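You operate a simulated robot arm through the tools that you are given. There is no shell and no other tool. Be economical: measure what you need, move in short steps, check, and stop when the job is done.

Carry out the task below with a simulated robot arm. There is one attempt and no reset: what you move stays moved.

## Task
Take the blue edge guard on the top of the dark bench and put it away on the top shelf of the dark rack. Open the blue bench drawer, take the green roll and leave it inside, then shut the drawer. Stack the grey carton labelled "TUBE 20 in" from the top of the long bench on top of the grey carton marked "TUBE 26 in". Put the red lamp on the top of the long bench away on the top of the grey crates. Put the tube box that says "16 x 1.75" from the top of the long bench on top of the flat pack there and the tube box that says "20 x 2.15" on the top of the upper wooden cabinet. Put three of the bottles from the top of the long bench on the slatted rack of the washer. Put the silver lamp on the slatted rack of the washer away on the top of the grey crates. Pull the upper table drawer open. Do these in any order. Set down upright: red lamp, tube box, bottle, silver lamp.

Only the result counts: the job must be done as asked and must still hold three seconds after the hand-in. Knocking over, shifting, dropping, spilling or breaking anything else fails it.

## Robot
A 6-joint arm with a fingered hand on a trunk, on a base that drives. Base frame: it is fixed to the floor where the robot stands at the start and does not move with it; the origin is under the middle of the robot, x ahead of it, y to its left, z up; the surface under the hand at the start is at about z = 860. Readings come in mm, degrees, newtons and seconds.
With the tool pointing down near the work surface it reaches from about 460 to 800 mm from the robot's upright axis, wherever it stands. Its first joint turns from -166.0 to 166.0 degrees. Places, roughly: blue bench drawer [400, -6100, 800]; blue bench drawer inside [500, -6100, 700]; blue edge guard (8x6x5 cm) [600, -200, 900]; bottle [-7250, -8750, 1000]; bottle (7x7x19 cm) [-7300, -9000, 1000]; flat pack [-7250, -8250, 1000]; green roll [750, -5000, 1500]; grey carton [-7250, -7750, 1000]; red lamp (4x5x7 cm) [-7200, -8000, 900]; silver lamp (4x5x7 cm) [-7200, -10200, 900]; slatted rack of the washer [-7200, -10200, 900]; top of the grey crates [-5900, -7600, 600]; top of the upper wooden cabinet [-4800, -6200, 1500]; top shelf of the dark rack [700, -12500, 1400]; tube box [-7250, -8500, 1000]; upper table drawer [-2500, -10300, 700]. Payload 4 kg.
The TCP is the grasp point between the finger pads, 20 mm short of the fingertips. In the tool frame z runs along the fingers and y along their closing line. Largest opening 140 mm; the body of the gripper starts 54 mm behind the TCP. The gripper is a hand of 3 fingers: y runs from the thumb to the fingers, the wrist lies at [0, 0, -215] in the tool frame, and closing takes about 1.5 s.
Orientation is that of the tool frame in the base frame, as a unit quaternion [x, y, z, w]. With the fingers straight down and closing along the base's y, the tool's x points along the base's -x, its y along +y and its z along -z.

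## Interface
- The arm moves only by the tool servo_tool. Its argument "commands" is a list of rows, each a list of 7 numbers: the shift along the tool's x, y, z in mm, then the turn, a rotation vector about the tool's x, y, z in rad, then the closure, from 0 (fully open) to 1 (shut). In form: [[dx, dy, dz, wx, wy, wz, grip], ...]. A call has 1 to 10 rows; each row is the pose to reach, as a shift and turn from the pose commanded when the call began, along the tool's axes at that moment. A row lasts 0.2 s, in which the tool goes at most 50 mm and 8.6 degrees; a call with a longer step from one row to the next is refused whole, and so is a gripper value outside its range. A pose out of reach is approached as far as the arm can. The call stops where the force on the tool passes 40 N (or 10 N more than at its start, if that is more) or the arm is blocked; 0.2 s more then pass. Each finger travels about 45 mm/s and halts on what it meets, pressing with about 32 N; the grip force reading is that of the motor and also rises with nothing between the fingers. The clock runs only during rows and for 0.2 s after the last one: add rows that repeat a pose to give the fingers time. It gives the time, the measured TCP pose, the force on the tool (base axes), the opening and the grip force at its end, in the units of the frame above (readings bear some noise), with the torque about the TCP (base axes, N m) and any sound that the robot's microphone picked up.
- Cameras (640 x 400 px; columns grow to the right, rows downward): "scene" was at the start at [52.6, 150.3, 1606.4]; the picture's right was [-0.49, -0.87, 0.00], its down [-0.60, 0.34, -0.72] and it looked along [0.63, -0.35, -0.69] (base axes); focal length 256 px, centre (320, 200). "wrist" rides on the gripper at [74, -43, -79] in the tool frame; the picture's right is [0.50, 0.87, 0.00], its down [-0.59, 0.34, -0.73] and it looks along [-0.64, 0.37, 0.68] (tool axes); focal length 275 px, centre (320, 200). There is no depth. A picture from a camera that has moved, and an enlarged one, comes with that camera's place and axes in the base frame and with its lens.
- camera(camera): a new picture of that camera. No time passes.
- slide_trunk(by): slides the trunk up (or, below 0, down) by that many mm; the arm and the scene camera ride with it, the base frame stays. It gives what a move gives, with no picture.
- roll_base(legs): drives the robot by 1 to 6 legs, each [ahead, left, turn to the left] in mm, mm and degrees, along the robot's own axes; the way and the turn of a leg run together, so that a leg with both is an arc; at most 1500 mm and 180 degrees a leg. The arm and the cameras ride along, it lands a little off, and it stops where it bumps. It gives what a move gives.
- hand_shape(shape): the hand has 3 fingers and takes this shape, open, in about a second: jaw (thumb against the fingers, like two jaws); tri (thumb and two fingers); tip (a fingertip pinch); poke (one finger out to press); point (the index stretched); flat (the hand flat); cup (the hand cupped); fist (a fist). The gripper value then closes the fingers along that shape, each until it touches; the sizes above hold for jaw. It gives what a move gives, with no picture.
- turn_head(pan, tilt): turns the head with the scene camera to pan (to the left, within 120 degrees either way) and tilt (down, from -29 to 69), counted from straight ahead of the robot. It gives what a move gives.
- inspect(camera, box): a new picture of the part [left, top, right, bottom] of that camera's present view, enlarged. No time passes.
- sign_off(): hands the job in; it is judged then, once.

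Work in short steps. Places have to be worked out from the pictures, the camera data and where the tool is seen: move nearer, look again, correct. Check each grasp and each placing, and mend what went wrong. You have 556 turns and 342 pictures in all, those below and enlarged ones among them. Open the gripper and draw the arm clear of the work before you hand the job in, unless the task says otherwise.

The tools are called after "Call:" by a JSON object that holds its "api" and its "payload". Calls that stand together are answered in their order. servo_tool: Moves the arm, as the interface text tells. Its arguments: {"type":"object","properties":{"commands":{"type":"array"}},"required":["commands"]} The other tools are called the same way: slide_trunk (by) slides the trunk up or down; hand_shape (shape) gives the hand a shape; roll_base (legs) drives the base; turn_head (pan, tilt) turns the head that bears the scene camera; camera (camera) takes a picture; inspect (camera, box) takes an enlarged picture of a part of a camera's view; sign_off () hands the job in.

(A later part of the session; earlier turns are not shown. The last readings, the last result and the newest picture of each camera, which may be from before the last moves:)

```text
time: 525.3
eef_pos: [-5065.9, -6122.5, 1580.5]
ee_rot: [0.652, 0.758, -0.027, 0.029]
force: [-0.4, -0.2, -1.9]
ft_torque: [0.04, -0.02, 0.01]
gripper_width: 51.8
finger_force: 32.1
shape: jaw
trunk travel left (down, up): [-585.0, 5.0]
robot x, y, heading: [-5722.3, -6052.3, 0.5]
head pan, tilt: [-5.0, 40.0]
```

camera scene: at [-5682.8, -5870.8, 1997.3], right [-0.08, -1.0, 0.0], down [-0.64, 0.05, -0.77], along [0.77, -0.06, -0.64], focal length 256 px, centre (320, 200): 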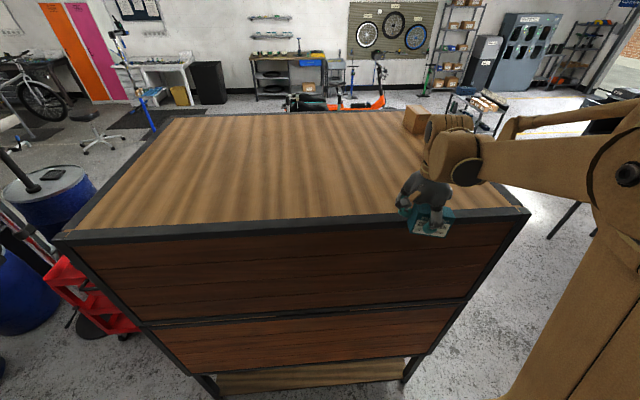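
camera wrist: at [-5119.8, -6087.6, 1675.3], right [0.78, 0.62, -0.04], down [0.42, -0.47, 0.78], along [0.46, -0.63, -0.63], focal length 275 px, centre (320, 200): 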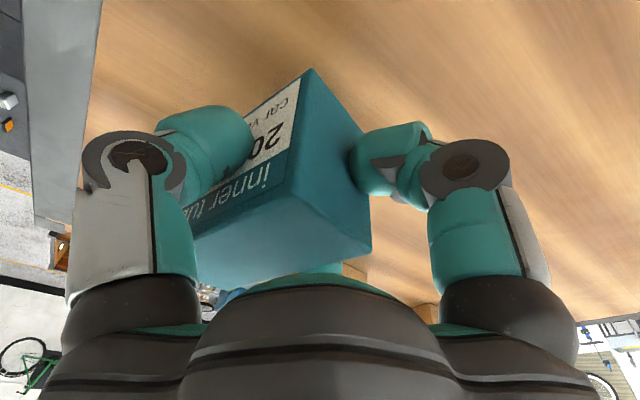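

Call:
{"api": "servo_tool", "payload": {"commands": [[0, 0, 4, 0, 0, 0, 1], [0, 0, 8, 0, 0, 0, 1], [0, 0, 8, 0, 0, 0, 1]]}}

Call:
{"api": "inspect", "payload": {"camera": "scene", "box": [340, 90, 480, 195]}}

```text
time: 526.1
eef_pos: [-5066.5, -6123.1, 1571.0]
ee_rot: [0.651, 0.758, -0.027, 0.029]
force: [0.0, 0.0, -1.5]
ft_torque: [0.06, -0.04, -0.01]
gripper_width: 51.9
finger_force: 32.1
shape: jaw
trunk travel left (down, up): [-585.0, 5.0]
robot x, y, heading: [-5723.3, -6054.8, 1.2]
head pan, tilt: [-5.0, 40.0]
```

```text
3.81 times, centred on (410, 142) of scene
camera zoom: at [-5658.9, -5870.2, 1997.0], right [-0.07, -1.0, 0.0], down [-0.64, 0.05, -0.77], along [0.76, -0.06, -0.64], focal length 975 px, centre (-23, 419)
```

zoom: 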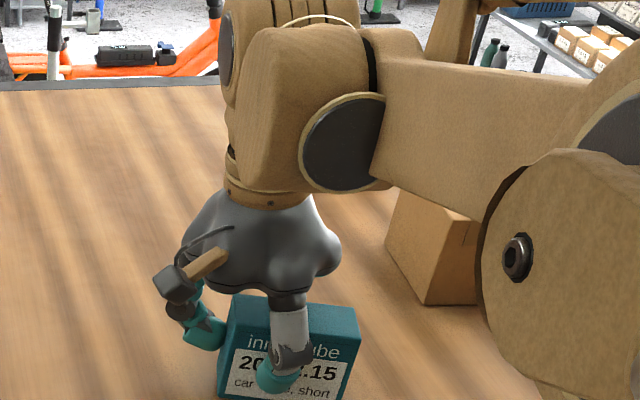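

Not yet; I continue with 4–8 mm steps.

Call:
{"api": "servo_tool", "payload": {"commands": [[0, 0, 3, 0, 0, 0, 1], [0, 0, 6, 0, 0, 0, 1], [0, 0, 6, 0, 0, 0, 1]]}}

```text
time: 526.9
eef_pos: [-5066.7, -6121.3, 1566.6]
ee_rot: [0.651, 0.758, -0.029, 0.03]
force: [0.4, 0.6, 2.5]
ft_torque: [-0.14, -0.03, 0.01]
gripper_width: 51.9
finger_force: 31.3
shape: jaw
trunk travel left (down, up): [-585.0, 5.0]
robot x, y, heading: [-5723.1, -6056.7, 1.0]
head pan, tilt: [-5.0, 40.0]
```

First contact on the right-hand edge. I press 3 mm more so that it seats.

Call:
{"api": "servo_tool", "payload": {"commands": [[0, 0, 2, 0, 0, 0, 1], [0, 0, 4, 0, 0, 0, 1], [0, 0, 4, 0, 0, 0, 1]]}}

```text
time: 527.7
eef_pos: [-5067.9, -6121.2, 1563.7]
ee_rot: [0.65, 0.759, -0.027, 0.029]
force: [3.0, 2.9, 18.8]
ft_torque: [-0.28, -0.06, 0.13]
gripper_width: 52.5
finger_force: 31.8
shape: jaw
trunk travel left (down, up): [-585.0, 5.0]
robot x, y, heading: [-5718.5, -6054.1, 0.7]
head pan, tilt: [-5.0, 40.0]
```

Seated with 19 N. I ease up 1 mm and open gradually.

Call:
{"api": "servo_tool", "payload": {"commands": [[0, 0, -1, 0, 0, 0, 1], [0, 0, -1, 0, 0, 0, 0.62], [0, 0, -1, 0, 0, 0, 0.56], [0, 0, -1, 0, 0, 0, 0.5], [0, 0, -1, 0, 0, 0, 0.4], [0, 0, -1, 0, 0, 0, 0.3], [0, 0, -1, 0, 0, 0, 0.2], [0, 0, -1, 0, 0, 0, 0.2]]}}

Call:
{"api": "servo_tool", "payload": {"commands": [[0, 0, -30, 0, 0, 0, 0.2], [0, 0, -70, 0, 0, 0, 0.1], [0, 0, -100, 0, 0, 0, 0], [0, -45, -100, 0, 0, 0, 0], [0, -90, -100, 0, 0, 0, 0], [0, -135, -100, 0, 0, 0, 0], [0, -170, -100, 0, 0, 0, 0]]}}

Call:
{"api": "inspect", "payload": {"camera": "scene", "box": [320, 90, 480, 210]}}

```text
time: 529.5
eef_pos: [-5065.4, -6123.0, 1563.3]
ee_rot: [0.652, 0.758, -0.027, 0.029]
force: [-0.6, 0.1, 0.6]
ft_torque: [-0.03, -0.02, -0.01]
gripper_width: 111.6
finger_force: 0.2
shape: jaw
trunk travel left (down, up): [-585.0, 5.0]
robot x, y, heading: [-5721.1, -6054.3, 0.7]
head pan, tilt: [-5.0, 40.0]
```

```text
time: 531.1
eef_pos: [-5236.5, -6141.1, 1664.7]
ee_rot: [0.652, 0.757, -0.028, 0.031]
force: [-0.5, 0.0, 0.1]
ft_torque: [-0.02, -0.02, -0.01]
gripper_width: 140.0
finger_force: 0.1
shape: jaw
trunk travel left (down, up): [-585.0, 5.0]
robot x, y, heading: [-5724.0, -6057.1, 0.8]
head pan, tilt: [-5.0, 40.0]
```

```text
3.33 times, centred on (400, 150) of scene
camera zoom: at [-5662.7, -5870.4, 1997.2], right [-0.07, -1.0, 0.0], down [-0.64, 0.05, -0.77], along [0.76, -0.06, -0.64], focal length 853 px, centre (53, 367)
```

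zoom: 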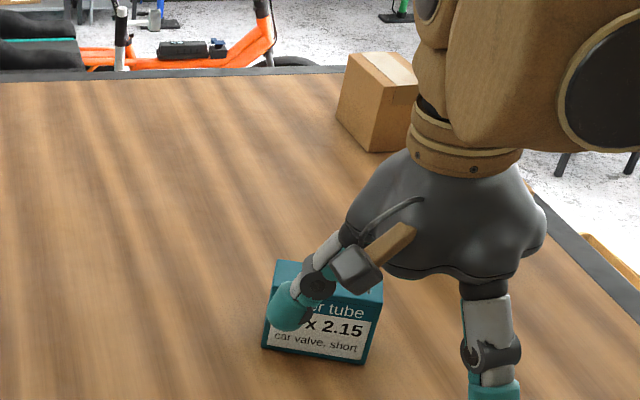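

The 20 x 2.15 box stands upright on the cabinet. Last job: green roll and blue bench drawer. I level the tool, back off, lower the trunk and head back through the known passage.

Call:
{"api": "servo_tool", "payload": {"commands": [[0, 0, 0, -0.012, 0.078, 0, 0], [0, 0, 0, -0.012, 0.078, 0, 0]]}}

Call:
{"api": "roll_base", "payload": {"legs": [[-835, 0, -0.8]]}}

Call:
{"api": "slide_trunk", "payload": {"by": -385}}

Call:
{"api": "roll_base", "payload": {"legs": [[0, 0, -90]]}}

Call:
{"api": "turn_head", "payload": {"pan": 0, "tilt": 25}}

Call:
{"api": "camera", "payload": {"camera": "scene"}}

```text
time: 531.7
eef_pos: [-5234.3, -6139.5, 1664.3]
ee_rot: [0.651, 0.759, 0.003, 0.003]
force: [0.1, 0.0, 0.4]
ft_torque: [-0.02, 0.03, 0.01]
gripper_width: 140.0
finger_force: 0.0
shape: jaw
trunk travel left (down, up): [-585.0, 5.0]
robot x, y, heading: [-5723.9, -6055.4, 0.8]
head pan, tilt: [-5.0, 40.0]
```

```text
time: 536.2
eef_pos: [-6072.0, -6152.1, 1663.5]
ee_rot: [0.654, 0.757, 0.003, 0.003]
force: [0.2, 0.1, 0.3]
ft_torque: [0.01, 0.0, 0.01]
gripper_width: 140.0
finger_force: 0.1
shape: jaw
trunk travel left (down, up): [-585.0, 5.0]
robot x, y, heading: [-6558.0, -6064.5, 0.2]
head pan, tilt: [-5.0, 40.0]
```

```text
time: 539.9
eef_pos: [-6072.9, -6152.0, 1279.4]
ee_rot: [0.654, 0.756, 0.002, 0.003]
force: [0.2, 0.0, 0.0]
ft_torque: [0.0, -0.01, -0.02]
gripper_width: 139.9
finger_force: 0.1
shape: jaw
trunk travel left (down, up): [-200.0, 390.0]
robot x, y, heading: [-6559.7, -6063.0, 0.5]
head pan, tilt: [-5.0, 40.0]
```

```text
time: 544.1
eef_pos: [-6647.3, -6551.8, 1278.5]
ee_rot: [0.997, 0.073, 0.0, 0.004]
force: [-0.5, 0.0, -0.8]
ft_torque: [0.0, 0.0, -0.01]
gripper_width: 140.0
finger_force: 0.0
shape: jaw
trunk travel left (down, up): [-200.0, 390.0]
robot x, y, heading: [-6557.8, -6064.1, -89.2]
head pan, tilt: [-5.0, 40.0]
```

```text
time: 544.9
eef_pos: [-6648.0, -6551.4, 1279.0]
ee_rot: [0.997, 0.074, -0.001, 0.004]
force: [0.6, -0.2, 1.0]
ft_torque: [0.01, 0.0, 0.04]
gripper_width: 140.0
finger_force: 0.1
shape: jaw
trunk travel left (down, up): [-200.0, 390.0]
robot x, y, heading: [-6557.2, -6065.2, -89.4]
head pan, tilt: [0.0, 25.0]
```

```text
151 pictures are left
camera scene: at [-6369.0, -6133.1, 1635.3], right [-1.0, -0.01, 0.0], down [0.0, 0.42, -0.91], along [0.01, -0.91, -0.42], focal length 256 px, centre (320, 200)
```

scene: 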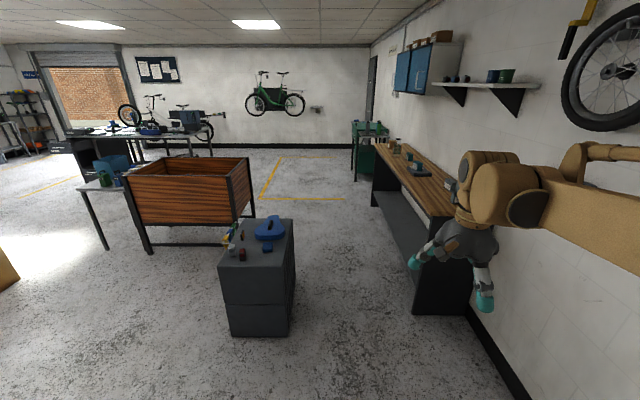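

The passage ahead is clear. I roll through it to y≈−9400.

Call:
{"api": "roll_base", "payload": {"legs": [[1400, 0, -0.4], [1400, 0, 0], [530, 0, 0], [0, 0, 90]]}}

Call:
{"api": "camera", "payload": {"camera": "scene"}}

```text
time: 564.9
eef_pos: [-6023.5, -9491.4, 1279.1]
ee_rot: [0.66, 0.751, 0.003, 0.003]
force: [0.2, -0.8, 0.4]
ft_torque: [0.0, 0.03, -0.01]
gripper_width: 140.1
finger_force: 0.0
shape: jaw
trunk travel left (down, up): [-200.0, 390.0]
robot x, y, heading: [-6510.0, -9399.1, -0.5]
head pan, tilt: [0.0, 25.0]
```

```text
150 pictures are left
camera scene: at [-6435.3, -9204.1, 1635.4], right [-0.01, -1.0, 0.0], down [-0.42, 0.0, -0.91], along [0.91, -0.01, -0.42], focal length 256 px, centre (320, 200)
```

scene: 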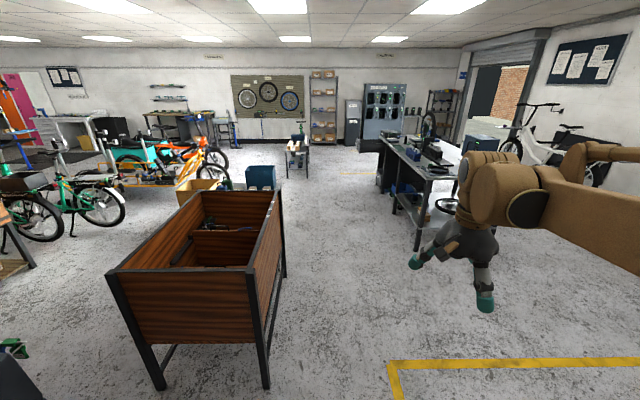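

The lane ahead is clear. I roll 4.1 m along it.

Call:
{"api": "roll_base", "payload": {"legs": [[1400, 0, 0.5], [1400, 0, 0], [900, 0, 0]]}}

Call:
{"api": "camera", "payload": {"camera": "scene"}}

```text
time: 582.7
eef_pos: [-2344.4, -9504.9, 1278.7]
ee_rot: [0.657, 0.754, 0.003, 0.003]
force: [0.3, -0.4, 0.0]
ft_torque: [0.03, 0.0, 0.01]
gripper_width: 139.9
finger_force: 0.1
shape: jaw
trunk travel left (down, up): [-200.0, 390.0]
robot x, y, heading: [-2831.0, -9410.0, 0.2]
head pan, tilt: [0.0, 25.0]
```

```text
149 pictures are left
camera scene: at [-2757.1, -9220.5, 1635.4], right [0.0, -1.0, 0.0], down [-0.42, 0.0, -0.91], along [0.91, 0.0, -0.42], focal length 256 px, centre (320, 200)
```

scene: 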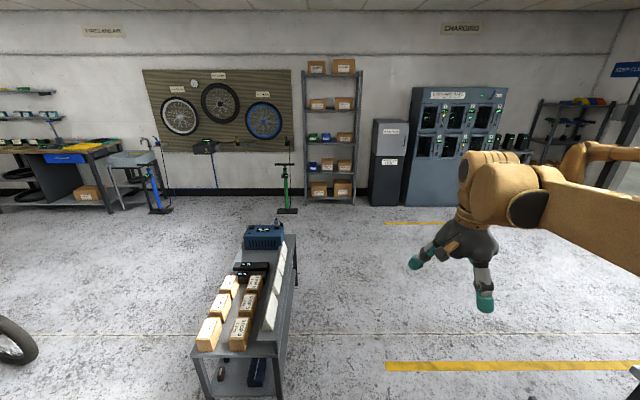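

Clear lane past the small table (its edge y≈−9018). I roll on to x≈−450, then turn north and go up the aisle towards the blue bench.

Call:
{"api": "roll_base", "payload": {"legs": [[1400, 0, 0], [980, 0, 0], [0, 0, 90], [1400, 0, 0], [900, 0, 0]]}}

Call:
{"api": "turn_head", "payload": {"pan": -60, "tilt": 25}}

Call:
{"api": "camera", "payload": {"camera": "scene"}}

```text
time: 609.0
eef_pos: [-387.9, -6631.3, 1277.9]
ee_rot: [-0.073, 0.997, 0.005, 0.0]
force: [0.7, 0.2, -0.3]
ft_torque: [0.01, 0.04, -0.01]
gripper_width: 139.9
finger_force: 0.0
shape: jaw
trunk travel left (down, up): [-200.0, 390.0]
robot x, y, heading: [-472.4, -7120.4, 90.5]
head pan, tilt: [0.0, 25.0]
```

```text
time: 610.3
eef_pos: [-388.2, -6630.7, 1278.6]
ee_rot: [-0.073, 0.997, 0.004, 0.001]
force: [-0.1, 0.7, 0.3]
ft_torque: [0.01, -0.02, 0.01]
gripper_width: 139.9
finger_force: 0.1
shape: jaw
trunk travel left (down, up): [-200.0, 390.0]
robot x, y, heading: [-478.1, -7119.0, 90.6]
head pan, tilt: [-60.0, 25.0]
```

```text
148 pictures are left
camera scene: at [-586.2, -7093.4, 1635.4], right [0.51, -0.86, 0.0], down [-0.36, -0.21, -0.91], along [0.78, 0.46, -0.42], focal length 256 px, centre (320, 200)
```

scene: 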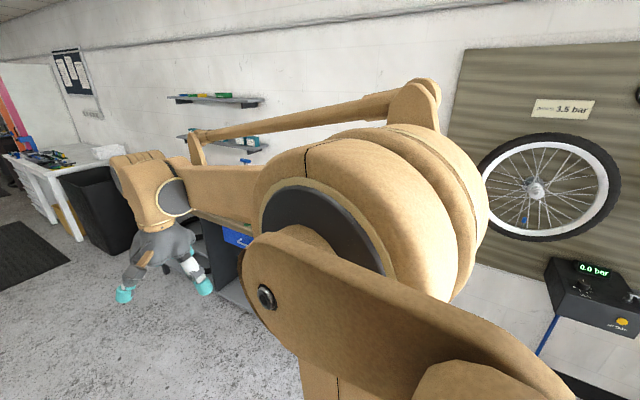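

I go on to y≈−6100 and turn right to face the bench.

Call:
{"api": "roll_base", "payload": {"legs": [[1000, 0, 0], [0, 0, -90.5]]}}

Call:
{"api": "turn_head", "payload": {"pan": 10, "tilt": 25}}

Call:
{"api": "camera", "payload": {"camera": "scene"}}

```text
time: 619.3
eef_pos: [-2.8, -6203.4, 1279.4]
ee_rot: [0.65, 0.76, 0.003, 0.004]
force: [-0.5, -0.3, 0.5]
ft_torque: [0.02, 0.04, 0.02]
gripper_width: 139.5
finger_force: 0.0
shape: jaw
trunk travel left (down, up): [-200.0, 390.0]
robot x, y, heading: [-491.7, -6116.7, 1.1]
head pan, tilt: [-60.0, 25.0]
```

```text
time: 620.8
eef_pos: [-2.7, -6205.1, 1279.5]
ee_rot: [0.65, 0.76, 0.003, 0.004]
force: [0.7, 0.3, 1.0]
ft_torque: [-0.02, -0.02, 0.02]
gripper_width: 139.9
finger_force: 0.1
shape: jaw
trunk travel left (down, up): [-200.0, 390.0]
robot x, y, heading: [-492.1, -6119.8, 0.7]
head pan, tilt: [10.0, 25.0]
```

```text
147 pictures are left
camera scene: at [-423.7, -5912.1, 1635.4], right [0.19, -0.98, 0.0], down [-0.41, -0.08, -0.91], along [0.89, 0.17, -0.42], focal length 256 px, centre (320, 200)
```

scene: 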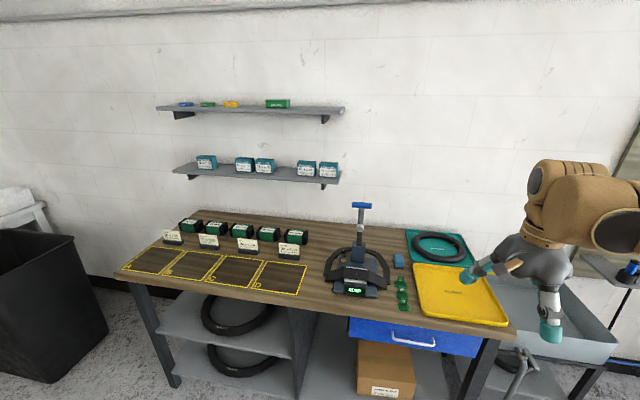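

Call:
{"api": "inspect", "payload": {"camera": "scene", "box": [150, 85, 350, 195]}}

Call:
{"api": "inspect", "payload": {"camera": "scene", "box": [320, 220, 540, 380]}}

```text
3.20 times, centred on (250, 140) of scene
camera zoom: at [-423.7, -5912.1, 1635.4], right [0.19, -0.98, 0.0], down [-0.41, -0.08, -0.91], along [0.89, 0.17, -0.42], focal length 819 px, centre (544, 392)
```

zoom: 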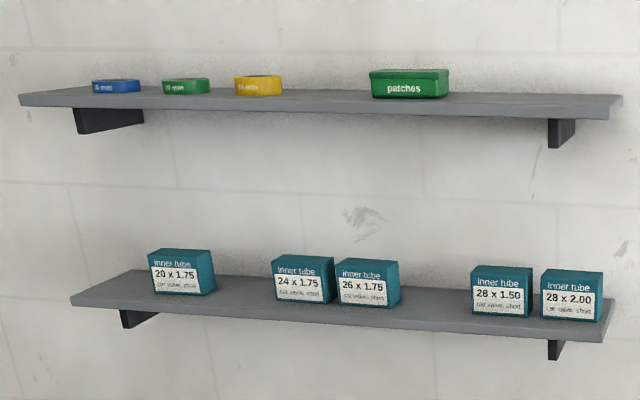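

```text
2.50 times, centred on (430, 300) of scene
camera zoom: at [-423.7, -5912.1, 1635.4], right [0.19, -0.98, 0.0], down [-0.41, -0.08, -0.91], along [0.89, 0.17, -0.42], focal length 640 px, centre (45, -50)
```

zoom: 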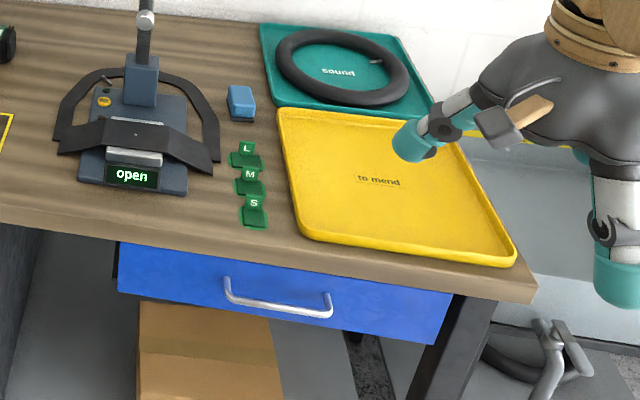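

The green roll (19 mm tape) lies on the top wall shelf near (750,−5143,≈1520); the blue drawer's bar handle is near (245,−6122,≈800). I open the drawer first: square up the hand here, then pitch it level.

Call:
{"api": "servo_tool", "payload": {"commands": [[12, 22, 15, 0, 0, 0.03, 0.6], [24, 44, 30, 0, 0, 0.06, 0.6], [36, 66, 45, 0, 0, 0.09, 0.6], [48, 88, 60, 0, 0, 0.12, 0.6], [60, 110, 75, 0, 0, 0.15, 0.6], [67, 122, 80, 0, 0, 0.155, 0.6], [67, 122, 80, 0, 0, 0.155, 0.6]]}}

Call:
{"api": "servo_tool", "payload": {"commands": [[0, 0, 0, -0.148, 0, 0, 0.6], [0, 0, 0, -0.296, 0, 0, 0.6], [0, 0, 0, -0.444, 0, 0, 0.6], [0, 0, 0, -0.592, 0, 0, 0.6], [0, 0, 0, -0.74, 0, 0, 0.6], [0, 0, 0, -0.888, 0, 0, 0.6], [0, 0, 0, -1.036, 0, 0, 0.6], [0, 0, 0, -1.184, 0, 0, 0.6], [0, 0, 0, -1.332, 0, 0, 0.6], [0, 0, 0, -1.48, 0, 0, 0.6]]}}

```text
time: 622.4
eef_pos: [108.1, -6116.3, 1198.9]
ee_rot: [0.707, 0.707, 0.003, 0.004]
force: [0.3, 0.8, 0.4]
ft_torque: [0.01, 0.04, -0.01]
gripper_width: 56.6
finger_force: 0.0
shape: jaw
trunk travel left (down, up): [-200.0, 390.0]
robot x, y, heading: [-492.2, -6119.8, 0.8]
head pan, tilt: [10.0, 25.0]
```

```text
time: 624.5
eef_pos: [107.7, -6118.5, 1199.4]
ee_rot: [0.52, 0.519, 0.479, 0.48]
force: [0.9, 0.7, 0.7]
ft_torque: [-0.02, -0.02, 0.0]
gripper_width: 56.1
finger_force: 0.2
shape: jaw
trunk travel left (down, up): [-200.0, 390.0]
robot x, y, heading: [-492.0, -6119.0, 1.2]
head pan, tilt: [10.0, 25.0]
```

Level posture reached. I roll back 250, lower the trunk, then extend and go down to handle height.

Call:
{"api": "roll_base", "payload": {"legs": [[-250, 0, -1]]}}

Call:
{"api": "slide_trunk", "payload": {"by": -200}}

Call:
{"api": "servo_tool", "payload": {"commands": [[0, 0, 40, -0.04, 0, 0, 0.6], [0, 0, 80, -0.08, 0, 0, 0.6], [0, 0, 120, -0.08, 0, 0, 0.6], [0, 0, 160, -0.08, 0, 0, 0.6], [0, -15, 200, -0.08, 0, 0, 0.6], [0, -50, 225, -0.08, 0, 0, 0.6], [0, -95, 228, -0.08, 0, 0, 0.6], [0, -140, 230, -0.08, 0, 0, 0.6], [0, -180, 232, -0.08, 0, 0, 0.6], [0, -180, 232, -0.08, 0, 0, 0.6]]}}

Call:
{"api": "turn_head", "payload": {"pan": 0, "tilt": 40}}

Call:
{"api": "camera", "payload": {"camera": "scene"}}

Call:
{"api": "camera", "payload": {"camera": "wrist"}}

```text
time: 626.4
eef_pos: [-146.8, -6131.4, 1201.0]
ee_rot: [0.524, 0.516, 0.476, 0.483]
force: [0.0, 0.6, 0.6]
ft_torque: [-0.02, 0.01, 0.02]
gripper_width: 56.2
finger_force: 0.0
shape: jaw
trunk travel left (down, up): [-200.0, 390.0]
robot x, y, heading: [-748.3, -6121.3, 0.2]
head pan, tilt: [10.0, 25.0]
```

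```text
time: 628.5
eef_pos: [-145.2, -6130.6, 999.2]
ee_rot: [0.524, 0.516, 0.475, 0.483]
force: [-0.6, -0.9, 0.4]
ft_torque: [-0.01, -0.01, 0.0]
gripper_width: 56.2
finger_force: 0.0
shape: jaw
trunk travel left (down, up): [0.0, 590.0]
robot x, y, heading: [-747.0, -6120.8, 0.2]
head pan, tilt: [10.0, 25.0]
```

```text
time: 630.8
eef_pos: [73.2, -6133.9, 800.8]
ee_rot: [0.504, 0.496, 0.496, 0.504]
force: [0.1, -0.1, -0.9]
ft_torque: [0.02, 0.0, 0.01]
gripper_width: 56.4
finger_force: 0.1
shape: jaw
trunk travel left (down, up): [0.0, 590.0]
robot x, y, heading: [-742.2, -6122.2, 0.1]
head pan, tilt: [10.0, 25.0]
```

```text
time: 631.5
eef_pos: [72.6, -6134.7, 800.2]
ee_rot: [0.505, 0.497, 0.495, 0.503]
force: [-0.5, -0.5, 0.0]
ft_torque: [-0.02, 0.01, 0.03]
gripper_width: 56.0
finger_force: 0.1
shape: jaw
trunk travel left (down, up): [0.0, 590.0]
robot x, y, heading: [-746.6, -6121.8, -0.0]
head pan, tilt: [0.0, 40.0]
```

```text
144 pictures are left
camera scene: at [-679.1, -5931.6, 1412.1], right [0.0, -1.0, 0.0], down [-0.64, 0.0, -0.77], along [0.77, 0.0, -0.64], focal length 256 px, centre (320, 200)
```

scene: 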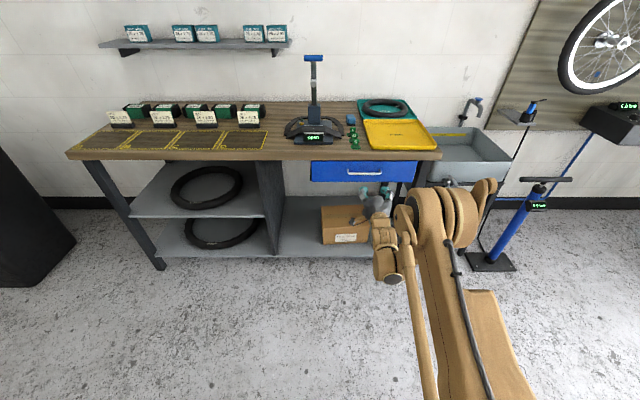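

```text
143 pictures are left
camera wrist: at [-5.4, -6059.0, 757.2], right [0.01, 0.5, 0.87], down [-0.74, -0.58, 0.34], along [0.67, -0.65, 0.37], focal length 275 px, centre (320, 200)
```

wrist: 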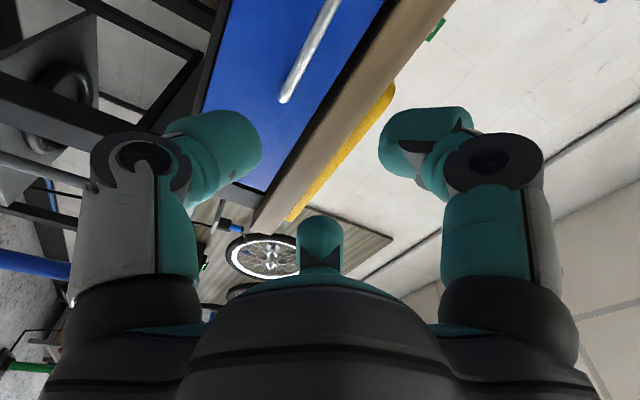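

Bar handle at (254,−6124,≈793). I trim height and side, narrow the opening and roll forward 135.

Call:
{"api": "servo_tool", "payload": {"commands": [[8, -7, 0, 0, 0, 0, 0.72], [8, -7, 0, 0, 0, 0, 0.72]]}}

Call:
{"api": "roll_base", "payload": {"legs": [[135, 0, 0]]}}

Call:
{"api": "camera", "payload": {"camera": "wrist"}}

```text
time: 632.1
eef_pos: [72.3, -6129.9, 796.9]
ee_rot: [0.505, 0.498, 0.495, 0.502]
force: [-0.8, 0.3, -0.1]
ft_torque: [0.02, -0.01, 0.05]
gripper_width: 39.5
finger_force: 0.0
shape: jaw
out of reach, approached as far as the arm can: row 1, 2
trunk travel left (down, up): [0.0, 590.0]
robot x, y, heading: [-744.8, -6121.7, 0.4]
head pan, tilt: [0.0, 40.0]
```

```text
time: 633.4
eef_pos: [206.1, -6130.3, 798.2]
ee_rot: [0.505, 0.498, 0.495, 0.501]
force: [-0.2, 1.5, -0.3]
ft_torque: [0.01, 0.04, 0.02]
gripper_width: 39.4
finger_force: 0.1
shape: jaw
trunk travel left (down, up): [0.0, 590.0]
robot x, y, heading: [-612.3, -6120.6, 0.1]
head pan, tilt: [0.0, 40.0]
```

```text
142 pictures are left
camera wrist: at [127.3, -6055.6, 753.8], right [0.01, 0.5, 0.87], down [-0.74, -0.58, 0.34], along [0.67, -0.65, 0.36], focal length 275 px, centre (320, 200)
```

wrist: 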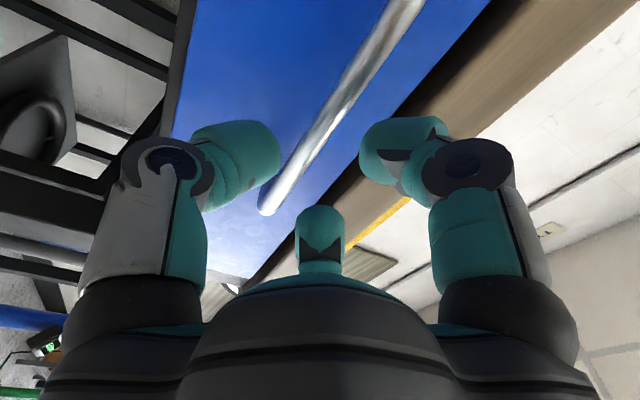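

Bar lies between the fingertips. I reach 42 mm further, 3 mm lower, and close.

Call:
{"api": "servo_tool", "payload": {"commands": [[0, -3, 15, 0, 0, 0, 0.72], [0, -3, 30, 0, 0, 0, 0.72], [0, -3, 42, 0, 0, 0, 0.72], [0, -3, 42, 0, 0, 0, 1], [0, -3, 42, 0, 0, 0, 1], [0, -3, 42, 0, 0, 0, 1], [0, -3, 42, 0, 0, 0, 1]]}}

Call:
{"api": "camera", "payload": {"camera": "wrist"}}

```text
time: 635.0
eef_pos: [248.1, -6131.2, 794.1]
ee_rot: [0.506, 0.498, 0.495, 0.501]
force: [2.3, -0.7, -0.7]
ft_torque: [-0.02, -0.02, 0.02]
gripper_width: 11.2
finger_force: 31.9
shape: jaw
trunk travel left (down, up): [0.0, 590.0]
robot x, y, heading: [-613.5, -6121.4, 0.2]
head pan, tilt: [0.0, 40.0]
```

```text
141 pictures are left
camera wrist: at [169.4, -6056.4, 750.9], right [0.01, 0.5, 0.87], down [-0.74, -0.58, 0.34], along [0.67, -0.65, 0.36], focal length 275 px, centre (320, 200)
```

wrist: 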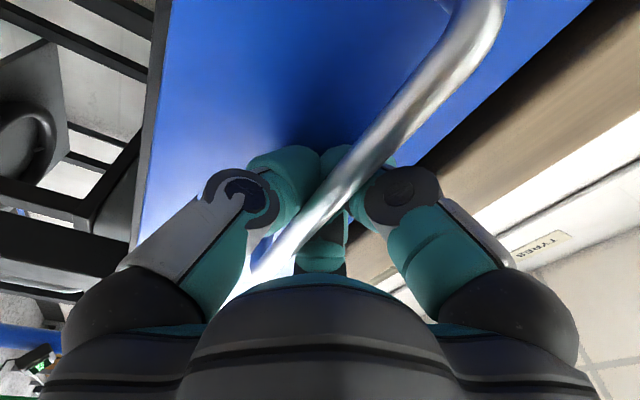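

The bar is held (11 mm). I pull by rolling back 150.

Call:
{"api": "roll_base", "payload": {"legs": [[-150, 0, 0]]}}

Call:
{"api": "camera", "payload": {"camera": "scene"}}

```text
time: 636.4
eef_pos: [98.2, -6132.6, 794.3]
ee_rot: [0.506, 0.498, 0.494, 0.502]
force: [-0.7, 1.9, -2.6]
ft_torque: [0.01, 0.03, 0.01]
gripper_width: 11.1
finger_force: 32.1
shape: jaw
trunk travel left (down, up): [0.0, 590.0]
robot x, y, heading: [-759.6, -6122.4, -0.3]
head pan, tilt: [0.0, 40.0]
```

```text
140 pictures are left
camera scene: at [-694.8, -5931.5, 1412.0], right [0.0, -1.0, 0.0], down [-0.64, 0.0, -0.77], along [0.77, 0.0, -0.64], focal length 256 px, centre (320, 200)
```

scene: 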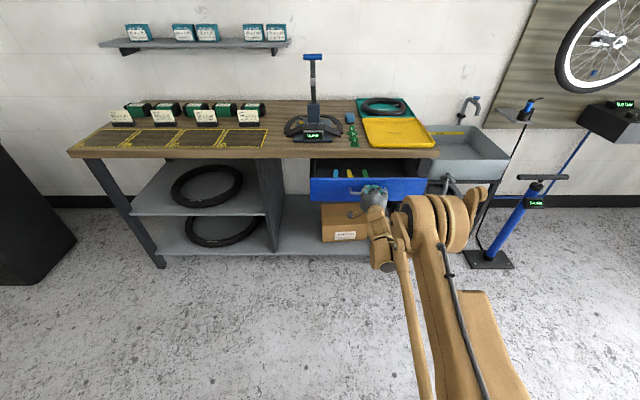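

It opens, with some items inside. I pull another 140.

Call:
{"api": "roll_base", "payload": {"legs": [[-140, 0, 0]]}}

Call:
{"api": "inspect", "payload": {"camera": "scene", "box": [280, 90, 460, 220]}}

```text
time: 637.7
eef_pos: [-42.7, -6134.0, 794.1]
ee_rot: [0.506, 0.498, 0.495, 0.502]
force: [-1.3, 4.7, -2.1]
ft_torque: [0.0, 0.04, 0.03]
gripper_width: 11.0
finger_force: 32.1
shape: jaw
trunk travel left (down, up): [0.0, 590.0]
robot x, y, heading: [-898.8, -6123.2, -0.2]
head pan, tilt: [0.0, 40.0]
```

```text
3.08 times, centred on (370, 155) of scene
camera zoom: at [-835.2, -5931.2, 1412.0], right [0.0, -1.0, 0.0], down [-0.64, 0.0, -0.77], along [0.77, 0.0, -0.64], focal length 788 px, centre (166, 338)
```

zoom: 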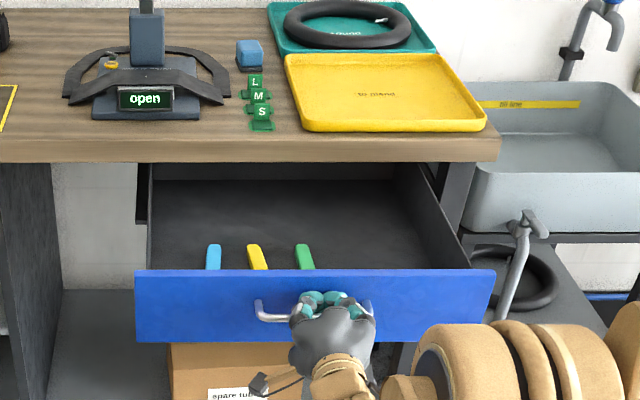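

Open by 290 mm. I release the handle and back off.

Call:
{"api": "servo_tool", "payload": {"commands": [[0, 0, 0, 0, 0, 0, 0.7], [0, 0, 0, 0, 0, 0, 0.7], [0, 0, 0, 0, 0, 0, 0.7]]}}

Call:
{"api": "roll_base", "payload": {"legs": [[-250, 0, 0]]}}

Call:
{"api": "slide_trunk", "payload": {"by": 200}}

Call:
{"api": "servo_tool", "payload": {"commands": [[0, 40, -20, 0, 0, 0, 0.6], [0, 80, -45, 0, 0, 0, 0.6], [0, 120, -70, 0, 0, 0, 0.6], [0, 160, -95, 0, 0, 0, 0.6], [0, 200, -120, 0, 0, 0, 0.6], [0, 210, -150, 0, 0, 0, 0.3], [0, 210, -180, 0, 0, 0, 0], [0, 210, -180, 0, 0, 0, 0]]}}

Call:
{"api": "camera", "payload": {"camera": "scene"}}

```text
time: 638.5
eef_pos: [-43.0, -6133.5, 793.7]
ee_rot: [0.506, 0.496, 0.494, 0.503]
force: [-0.8, -0.7, -0.1]
ft_torque: [0.02, -0.01, -0.01]
gripper_width: 41.8
finger_force: 0.1
shape: jaw
trunk travel left (down, up): [0.0, 590.0]
robot x, y, heading: [-901.4, -6124.4, -0.1]
head pan, tilt: [0.0, 40.0]
```

```text
time: 640.3
eef_pos: [-262.1, -6131.9, 794.8]
ee_rot: [0.506, 0.496, 0.495, 0.503]
force: [-0.7, -0.5, -0.1]
ft_torque: [0.02, 0.02, 0.01]
gripper_width: 42.0
finger_force: 0.0
shape: jaw
trunk travel left (down, up): [0.0, 590.0]
robot x, y, heading: [-1119.3, -6123.1, 0.3]
head pan, tilt: [0.0, 40.0]
stopped in leg 1: the robot was blocked; the commanded pose is now the measured one
```

```text
time: 642.5
eef_pos: [-261.3, -6132.0, 995.1]
ee_rot: [0.505, 0.498, 0.494, 0.503]
force: [0.3, -0.2, 0.1]
ft_torque: [0.05, 0.04, -0.01]
gripper_width: 42.1
finger_force: 0.1
shape: jaw
trunk travel left (down, up): [-200.0, 390.0]
robot x, y, heading: [-1121.4, -6122.1, 0.1]
head pan, tilt: [0.0, 40.0]
```

```text
time: 644.2
eef_pos: [-441.1, -6129.8, 1204.9]
ee_rot: [0.505, 0.498, 0.495, 0.502]
force: [0.8, 0.2, -0.5]
ft_torque: [-0.02, 0.01, 0.01]
gripper_width: 124.0
finger_force: 0.0
shape: jaw
trunk travel left (down, up): [-200.0, 390.0]
robot x, y, heading: [-1121.8, -6124.0, -0.1]
head pan, tilt: [0.0, 40.0]
```

```text
138 pictures are left
camera scene: at [-1054.5, -5931.1, 1612.0], right [0.0, -1.0, 0.0], down [-0.64, 0.0, -0.77], along [0.77, 0.0, -0.64], focal length 256 px, centre (320, 200)
```

scene: 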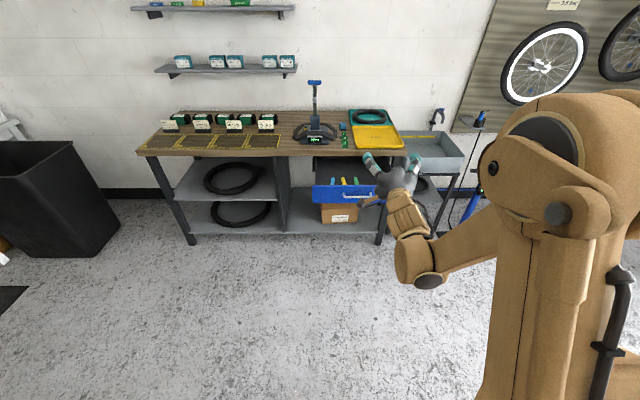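

I bumped something behind after 218 mm. I look back there to see whether anything was disturbed.

Call:
{"api": "turn_head", "payload": {"pan": 120, "tilt": 35}}

Call:
{"api": "camera", "payload": {"camera": "scene"}}

Call:
{"api": "turn_head", "payload": {"pan": -120, "tilt": 35}}

Call:
{"api": "camera", "payload": {"camera": "scene"}}

```text
time: 646.2
eef_pos: [-441.0, -6130.0, 1206.3]
ee_rot: [0.505, 0.498, 0.495, 0.502]
force: [-0.6, -0.3, 0.2]
ft_torque: [-0.01, -0.02, 0.0]
gripper_width: 140.2
finger_force: 0.1
shape: jaw
trunk travel left (down, up): [-200.0, 390.0]
robot x, y, heading: [-1122.2, -6122.6, 0.1]
head pan, tilt: [120.0, 35.0]
```

```text
137 pictures are left
camera scene: at [-1183.6, -5854.7, 1619.6], right [0.87, 0.5, 0.0], down [0.29, -0.5, -0.82], along [-0.41, 0.71, -0.57], focal length 256 px, centre (320, 200)
```

scene: 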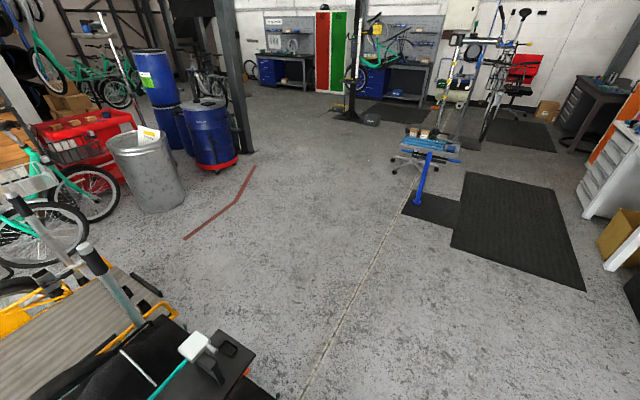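

```text
time: 649.6
eef_pos: [-441.4, -6129.6, 1206.4]
ee_rot: [0.505, 0.498, 0.496, 0.502]
force: [0.5, -0.2, 0.2]
ft_torque: [0.01, -0.01, -0.01]
gripper_width: 139.8
finger_force: 0.0
shape: jaw
trunk travel left (down, up): [-200.0, 390.0]
robot x, y, heading: [-1124.6, -6119.3, -0.0]
head pan, tilt: [-120.0, 35.0]
```

```text
136 pictures are left
camera scene: at [-1183.7, -6007.3, 1619.6], right [-0.87, 0.5, 0.0], down [0.29, 0.5, -0.82], along [-0.41, -0.71, -0.57], focal length 256 px, centre (320, 200)
```

scene: 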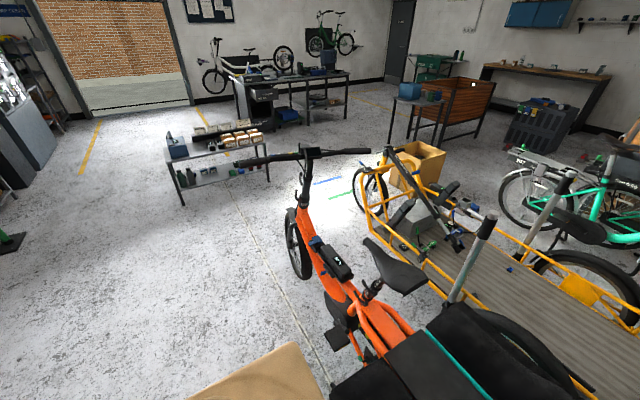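

I bumped into the parked orange bike's carrier; it still stands in place. I move forward away from it, sidestep to face the shelf, and raise the trunk to look at the roll.

Call:
{"api": "roll_base", "payload": {"legs": [[270, 0, 0], [0, 980, 0]]}}

Call:
{"api": "slide_trunk", "payload": {"by": 385}}

Call:
{"api": "turn_head", "payload": {"pan": -120, "tilt": 20}}

Call:
{"api": "camera", "payload": {"camera": "scene"}}

Call:
{"api": "turn_head", "payload": {"pan": 0, "tilt": 25}}

Call:
{"api": "camera", "payload": {"camera": "scene"}}

```text
time: 656.3
eef_pos: [-172.6, -5124.7, 1205.9]
ee_rot: [0.503, 0.501, 0.498, 0.499]
force: [0.6, -0.1, -0.1]
ft_torque: [0.02, 0.0, 0.0]
gripper_width: 140.1
finger_force: 0.1
shape: jaw
trunk travel left (down, up): [-200.0, 390.0]
robot x, y, heading: [-852.1, -5124.5, 0.7]
head pan, tilt: [-120.0, 35.0]
```

```text
time: 660.0
eef_pos: [-173.2, -5124.2, 1590.5]
ee_rot: [0.504, 0.499, 0.497, 0.5]
force: [0.7, 0.5, 0.8]
ft_torque: [0.02, 0.02, -0.03]
gripper_width: 140.0
finger_force: 0.0
shape: jaw
trunk travel left (down, up): [-585.0, 5.0]
robot x, y, heading: [-852.3, -5127.2, 0.6]
head pan, tilt: [-120.0, 35.0]
```

```text
time: 660.8
eef_pos: [-173.0, -5124.9, 1591.3]
ee_rot: [0.502, 0.5, 0.498, 0.5]
force: [-0.1, -0.5, -0.2]
ft_torque: [-0.01, -0.01, 0.0]
gripper_width: 139.9
finger_force: 0.0
shape: jaw
trunk travel left (down, up): [-585.0, 5.0]
robot x, y, heading: [-853.0, -5124.8, 0.6]
head pan, tilt: [-120.0, 20.0]
```

```text
135 pictures are left
camera scene: at [-918.7, -5014.6, 2028.4], right [-0.87, 0.49, 0.0], down [0.17, 0.3, -0.94], along [-0.46, -0.82, -0.34], focal length 256 px, centre (320, 200)
```

scene: 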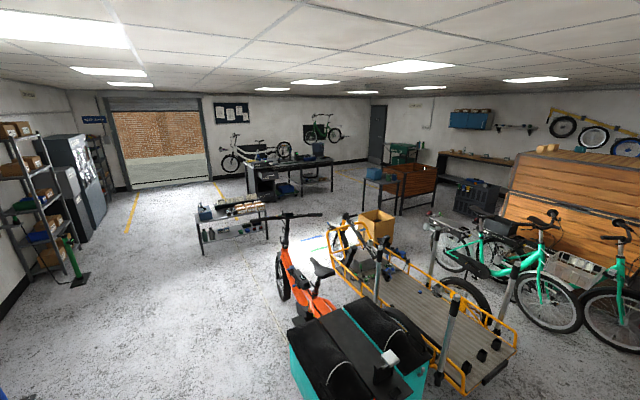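

```text
time: 662.8
eef_pos: [-172.9, -5125.0, 1589.8]
ee_rot: [0.503, 0.5, 0.497, 0.5]
force: [-0.2, 0.5, -0.4]
ft_torque: [0.03, -0.01, 0.01]
gripper_width: 140.0
finger_force: 0.1
shape: jaw
trunk travel left (down, up): [-585.0, 5.0]
robot x, y, heading: [-853.0, -5123.2, 0.5]
head pan, tilt: [0.0, 25.0]
```

```text
134 pictures are left
camera scene: at [-780.7, -4932.7, 2020.4], right [0.01, -1.0, 0.0], down [-0.42, 0.0, -0.91], along [0.91, 0.01, -0.42], focal length 256 px, centre (320, 200)
```

scene: 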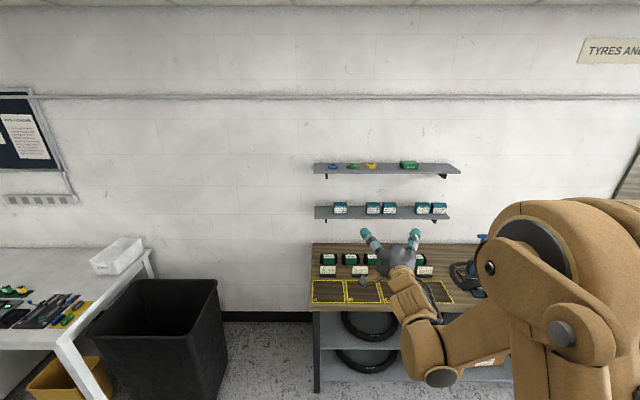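

Everything stands. The roll is near (787,−5120,≈1525). I roll forward 640 and look at it closely.

Call:
{"api": "roll_base", "payload": {"legs": [[640, 0, -0.5]]}}

Call:
{"api": "turn_head", "payload": {"pan": -8, "tilt": 30}}

Call:
{"api": "camera", "payload": {"camera": "scene"}}

Call:
{"api": "camera", "payload": {"camera": "wrist"}}

```text
time: 666.5
eef_pos: [479.7, -5124.1, 1590.5]
ee_rot: [0.504, 0.498, 0.496, 0.501]
force: [-0.7, 0.4, 0.1]
ft_torque: [0.02, 0.0, 0.02]
gripper_width: 140.0
finger_force: 0.1
shape: jaw
trunk travel left (down, up): [-585.0, 5.0]
robot x, y, heading: [-198.7, -5115.4, 0.1]
head pan, tilt: [0.0, 25.0]
```

```text
time: 667.1
eef_pos: [481.4, -5124.1, 1591.3]
ee_rot: [0.504, 0.498, 0.496, 0.501]
force: [0.9, 0.6, 0.3]
ft_torque: [0.0, 0.01, 0.01]
gripper_width: 140.1
finger_force: 0.0
shape: jaw
trunk travel left (down, up): [-585.0, 5.0]
robot x, y, heading: [-198.1, -5122.4, 0.2]
head pan, tilt: [-8.0, 30.0]
```

```text
133 pictures are left
camera scene: at [-129.4, -4941.3, 2012.4], right [-0.13, -0.99, 0.0], down [-0.5, 0.07, -0.87], along [0.86, -0.12, -0.5], focal length 256 px, centre (320, 200)
```

scene: 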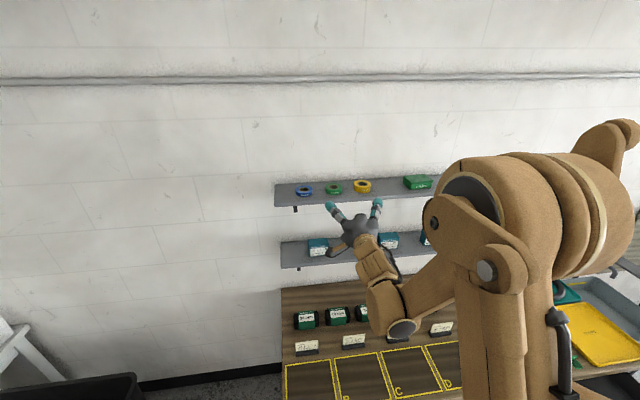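

```text
132 pictures are left
camera wrist: at [401.5, -5049.6, 1547.9], right [0.01, 0.5, 0.87], down [-0.74, -0.58, 0.34], along [0.67, -0.64, 0.36], focal length 275 px, centre (320, 200)
```

wrist: 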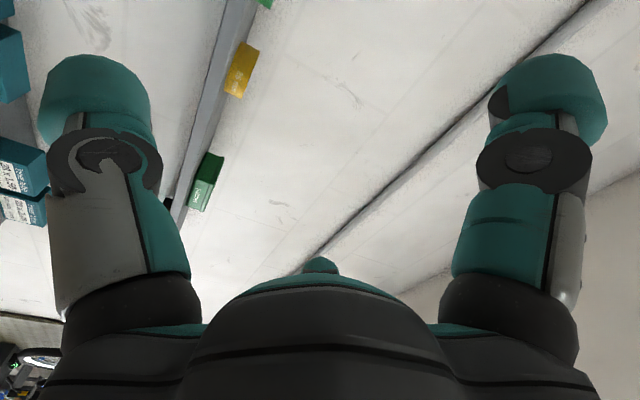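

Call:
{"api": "inspect", "payload": {"camera": "scene", "box": [265, 165, 445, 275]}}

```text
3.56 times, centred on (355, 220) of scene
camera zoom: at [-129.4, -4941.3, 2012.4], right [-0.13, -0.99, 0.0], down [-0.5, 0.07, -0.87], along [0.86, -0.12, -0.5], focal length 910 px, centre (196, 129)
```

zoom: 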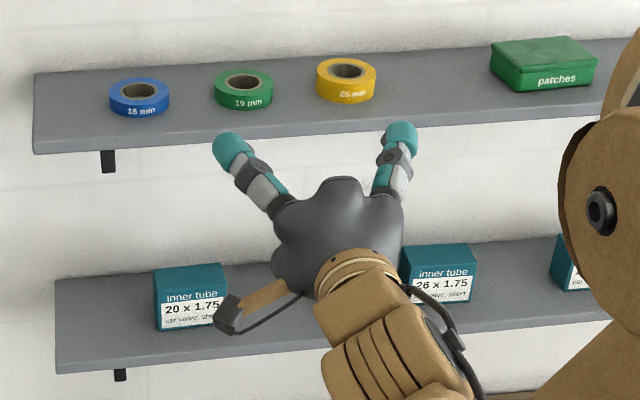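

The roll is a flat ring, ≈68 mm across and ≈25 mm tall, 37 mm behind the shelf's front edge, with ≈120 mm to its neighbours. It needs a nearly vertical hand, so I turn the tool down again above shelf height and test the reach.

Call:
{"api": "servo_tool", "payload": {"commands": [[0, 30, 0, 0.148, 0, 0, 0], [0, 60, 0, 0.296, 0, 0, 0], [0, 80, 0, 0.444, 0, 0, 0], [0, 80, 0, 0.592, 0, 0, 0], [0, 80, 0, 0.74, 0, 0, 0], [0, 80, 0, 0.888, 0, 0, 0], [0, 80, 0, 1.036, 0, 0, 0], [0, 80, 0, 1.184, 0, 0, 0], [0, 80, 0, 1.332, 0, 0, 0], [0, 80, 0, 1.48, 0, 0, 0]]}}

Call:
{"api": "servo_tool", "payload": {"commands": [[0, 0, 0, 0.09, 0, 0, 0.3], [0, 0, 0, 0.09, 0, 0, 0.3]]}}

Call:
{"api": "roll_base", "payload": {"legs": [[100, 0, 0]]}}

Call:
{"api": "turn_head", "payload": {"pan": 10, "tilt": 60}}

Call:
{"api": "camera", "payload": {"camera": "scene"}}

```text
time: 669.3
eef_pos: [482.5, -5125.0, 1670.9]
ee_rot: [0.711, 0.702, 0.029, 0.029]
force: [0.3, -0.1, 0.7]
ft_torque: [0.04, 0.03, -0.02]
gripper_width: 140.3
finger_force: 0.1
shape: jaw
trunk travel left (down, up): [-585.0, 5.0]
robot x, y, heading: [-198.9, -5121.3, -0.0]
head pan, tilt: [-8.0, 30.0]
```

```text
time: 669.9
eef_pos: [479.5, -5124.8, 1671.4]
ee_rot: [0.711, 0.704, -0.002, -0.002]
force: [-0.2, -0.2, -0.5]
ft_torque: [-0.01, 0.0, 0.0]
gripper_width: 98.6
finger_force: 0.0
shape: jaw
trunk travel left (down, up): [-585.0, 5.0]
robot x, y, heading: [-199.0, -5119.4, 0.1]
head pan, tilt: [-8.0, 30.0]
```

```text
time: 671.1
eef_pos: [581.1, -5124.0, 1671.5]
ee_rot: [0.711, 0.703, -0.002, -0.002]
force: [1.0, 0.5, 0.4]
ft_torque: [-0.01, 0.01, -0.01]
gripper_width: 98.4
finger_force: 0.1
shape: jaw
trunk travel left (down, up): [-585.0, 5.0]
robot x, y, heading: [-96.9, -5118.2, 0.3]
head pan, tilt: [-8.0, 30.0]
```

```text
time: 672.0
eef_pos: [579.4, -5124.9, 1671.2]
ee_rot: [0.711, 0.703, -0.001, -0.002]
force: [-0.6, 0.0, 0.5]
ft_torque: [0.01, -0.02, -0.02]
gripper_width: 98.6
finger_force: 0.1
shape: jaw
trunk travel left (down, up): [-585.0, 5.0]
robot x, y, heading: [-100.5, -5121.4, 0.5]
head pan, tilt: [10.0, 60.0]
```

```text
130 pictures are left
camera scene: at [-54.0, -4917.0, 1970.4], right [0.18, -0.98, 0.0], down [-0.85, -0.15, -0.5], along [0.49, 0.09, -0.87], focal length 256 px, centre (320, 200)
```

scene: 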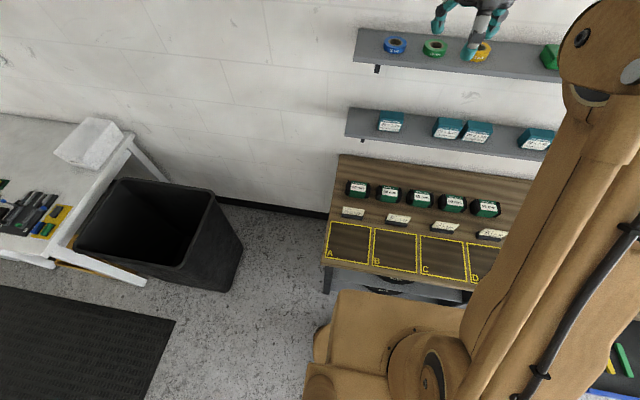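

Base has about 50 mm left to the bench. I test the reach: extend the vertical hand 170 mm forward well above the shelf.

Call:
{"api": "servo_tool", "payload": {"commands": [[0, 40, 0, 0, 0, 0, 0.3], [0, 80, 0, 0, 0, 0, 0.3], [0, 120, 0, 0, 0, 0, 0.3], [0, 160, 0, 0, 0, 0, 0.3], [0, 175, 0, 0, 0, 0, 0.3], [0, 175, 0, 0, 0, 0, 0.3]]}}

Call:
{"api": "camera", "payload": {"camera": "wrist"}}

```text
time: 673.4
eef_pos: [674.0, -5124.5, 1641.4]
ee_rot: [0.71, 0.704, -0.002, -0.001]
force: [-1.1, 0.5, -0.3]
ft_torque: [-0.02, 0.0, 0.01]
gripper_width: 98.4
finger_force: 0.1
shape: jaw
out of reach, approached as far as the arm can: row 3, 4, 5, 6
trunk travel left (down, up): [-585.0, 5.0]
robot x, y, heading: [-99.4, -5120.0, 0.0]
head pan, tilt: [10.0, 60.0]
```

```text
129 pictures are left
camera wrist: at [632.6, -5050.0, 1720.8], right [0.87, 0.49, 0.0], down [0.34, -0.59, 0.73], along [0.36, -0.64, -0.68], focal length 275 px, centre (320, 200)
```

wrist: 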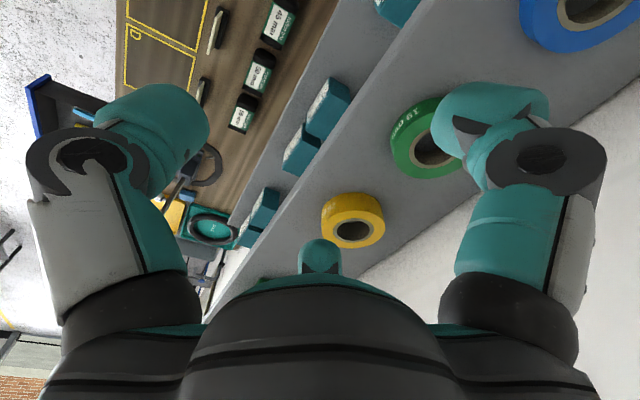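

Vertical reach ends at r≈773; with a 15° forward lean and the base 40 mm nearer I can get there, closing sideways around the ring. I retract a little, turn the hand back to sideways closing, and lean it.

Call:
{"api": "servo_tool", "payload": {"commands": [[0, -20, -10, 0, 0, -0.149, 0.3], [0, -40, -20, 0, 0, -0.298, 0.3], [0, -60, -30, 0, 0, -0.447, 0.3], [0, -60, -30, 0, 0, -0.596, 0.3], [0, -60, -30, 0, 0, -0.745, 0.3], [0, -60, -30, 0, 0, -0.894, 0.3], [0, -60, -30, 0, 0, -1.043, 0.3], [0, -60, -30, 0, 0, -1.192, 0.3], [0, -60, -30, 0, 0, -1.341, 0.3], [0, -60, -30, 0, 0, -1.49, 0.3]]}}

Call:
{"api": "servo_tool", "payload": {"commands": [[0, 0, 0, 0, 0, -0.07, 0.3], [0, 0, 0, 0, 0, -0.07, 0.3]]}}

Call:
{"api": "servo_tool", "payload": {"commands": [[0, 0, 0, 0, -0.13, 0, 0.3], [0, 0, 0, 0, -0.262, 0, 0.3], [0, 0, 0, 0, -0.262, 0, 0.3]]}}

Call:
{"api": "roll_base", "payload": {"legs": [[40, 0, 0]]}}

Call:
{"api": "camera", "payload": {"camera": "wrist"}}

```text
time: 675.6
eef_pos: [617.1, -5125.2, 1670.6]
ee_rot: [0.044, 0.999, 0.0, -0.004]
force: [0.1, -0.1, 0.1]
ft_torque: [0.01, 0.03, 0.02]
gripper_width: 98.6
finger_force: 0.0
shape: jaw
trunk travel left (down, up): [-585.0, 5.0]
robot x, y, heading: [-101.1, -5118.9, 0.4]
head pan, tilt: [10.0, 60.0]
```

```text
time: 676.2
eef_pos: [616.6, -5125.0, 1672.3]
ee_rot: [0.01, 1.0, 0.0, -0.003]
force: [0.4, -0.4, -0.2]
ft_torque: [0.01, 0.03, -0.01]
gripper_width: 98.7
finger_force: 0.0
shape: jaw
trunk travel left (down, up): [-585.0, 5.0]
robot x, y, heading: [-97.2, -5120.7, 0.1]
head pan, tilt: [10.0, 60.0]
```

```text
time: 677.0
eef_pos: [635.8, -5126.4, 1696.0]
ee_rot: [0.01, 0.992, -0.001, 0.128]
force: [0.4, -0.5, 0.3]
ft_torque: [0.01, 0.0, -0.01]
gripper_width: 98.4
finger_force: 0.1
shape: jaw
out of reach, approached as far as the arm can: row 1, 2, 3
trunk travel left (down, up): [-585.0, 5.0]
robot x, y, heading: [-98.3, -5115.5, 0.1]
head pan, tilt: [10.0, 60.0]
```

```text
time: 677.9
eef_pos: [669.2, -5125.3, 1699.3]
ee_rot: [0.01, 0.992, -0.002, 0.129]
force: [-0.2, 0.3, 0.4]
ft_torque: [0.01, -0.01, 0.02]
gripper_width: 98.4
finger_force: 0.0
shape: jaw
trunk travel left (down, up): [-585.0, 5.0]
robot x, y, heading: [-59.6, -5118.7, 0.3]
head pan, tilt: [10.0, 60.0]
```

```text
128 pictures are left
camera wrist: at [576.1, -5166.9, 1755.6], right [-0.46, 0.88, -0.13], down [0.39, 0.33, 0.86], along [0.8, 0.35, -0.49], focal length 275 px, centre (320, 200)
```

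wrist: 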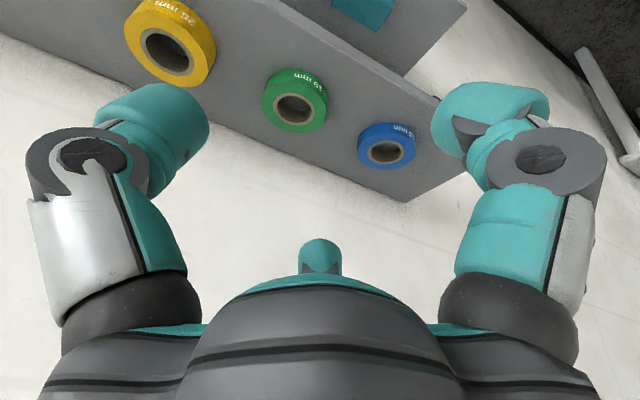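

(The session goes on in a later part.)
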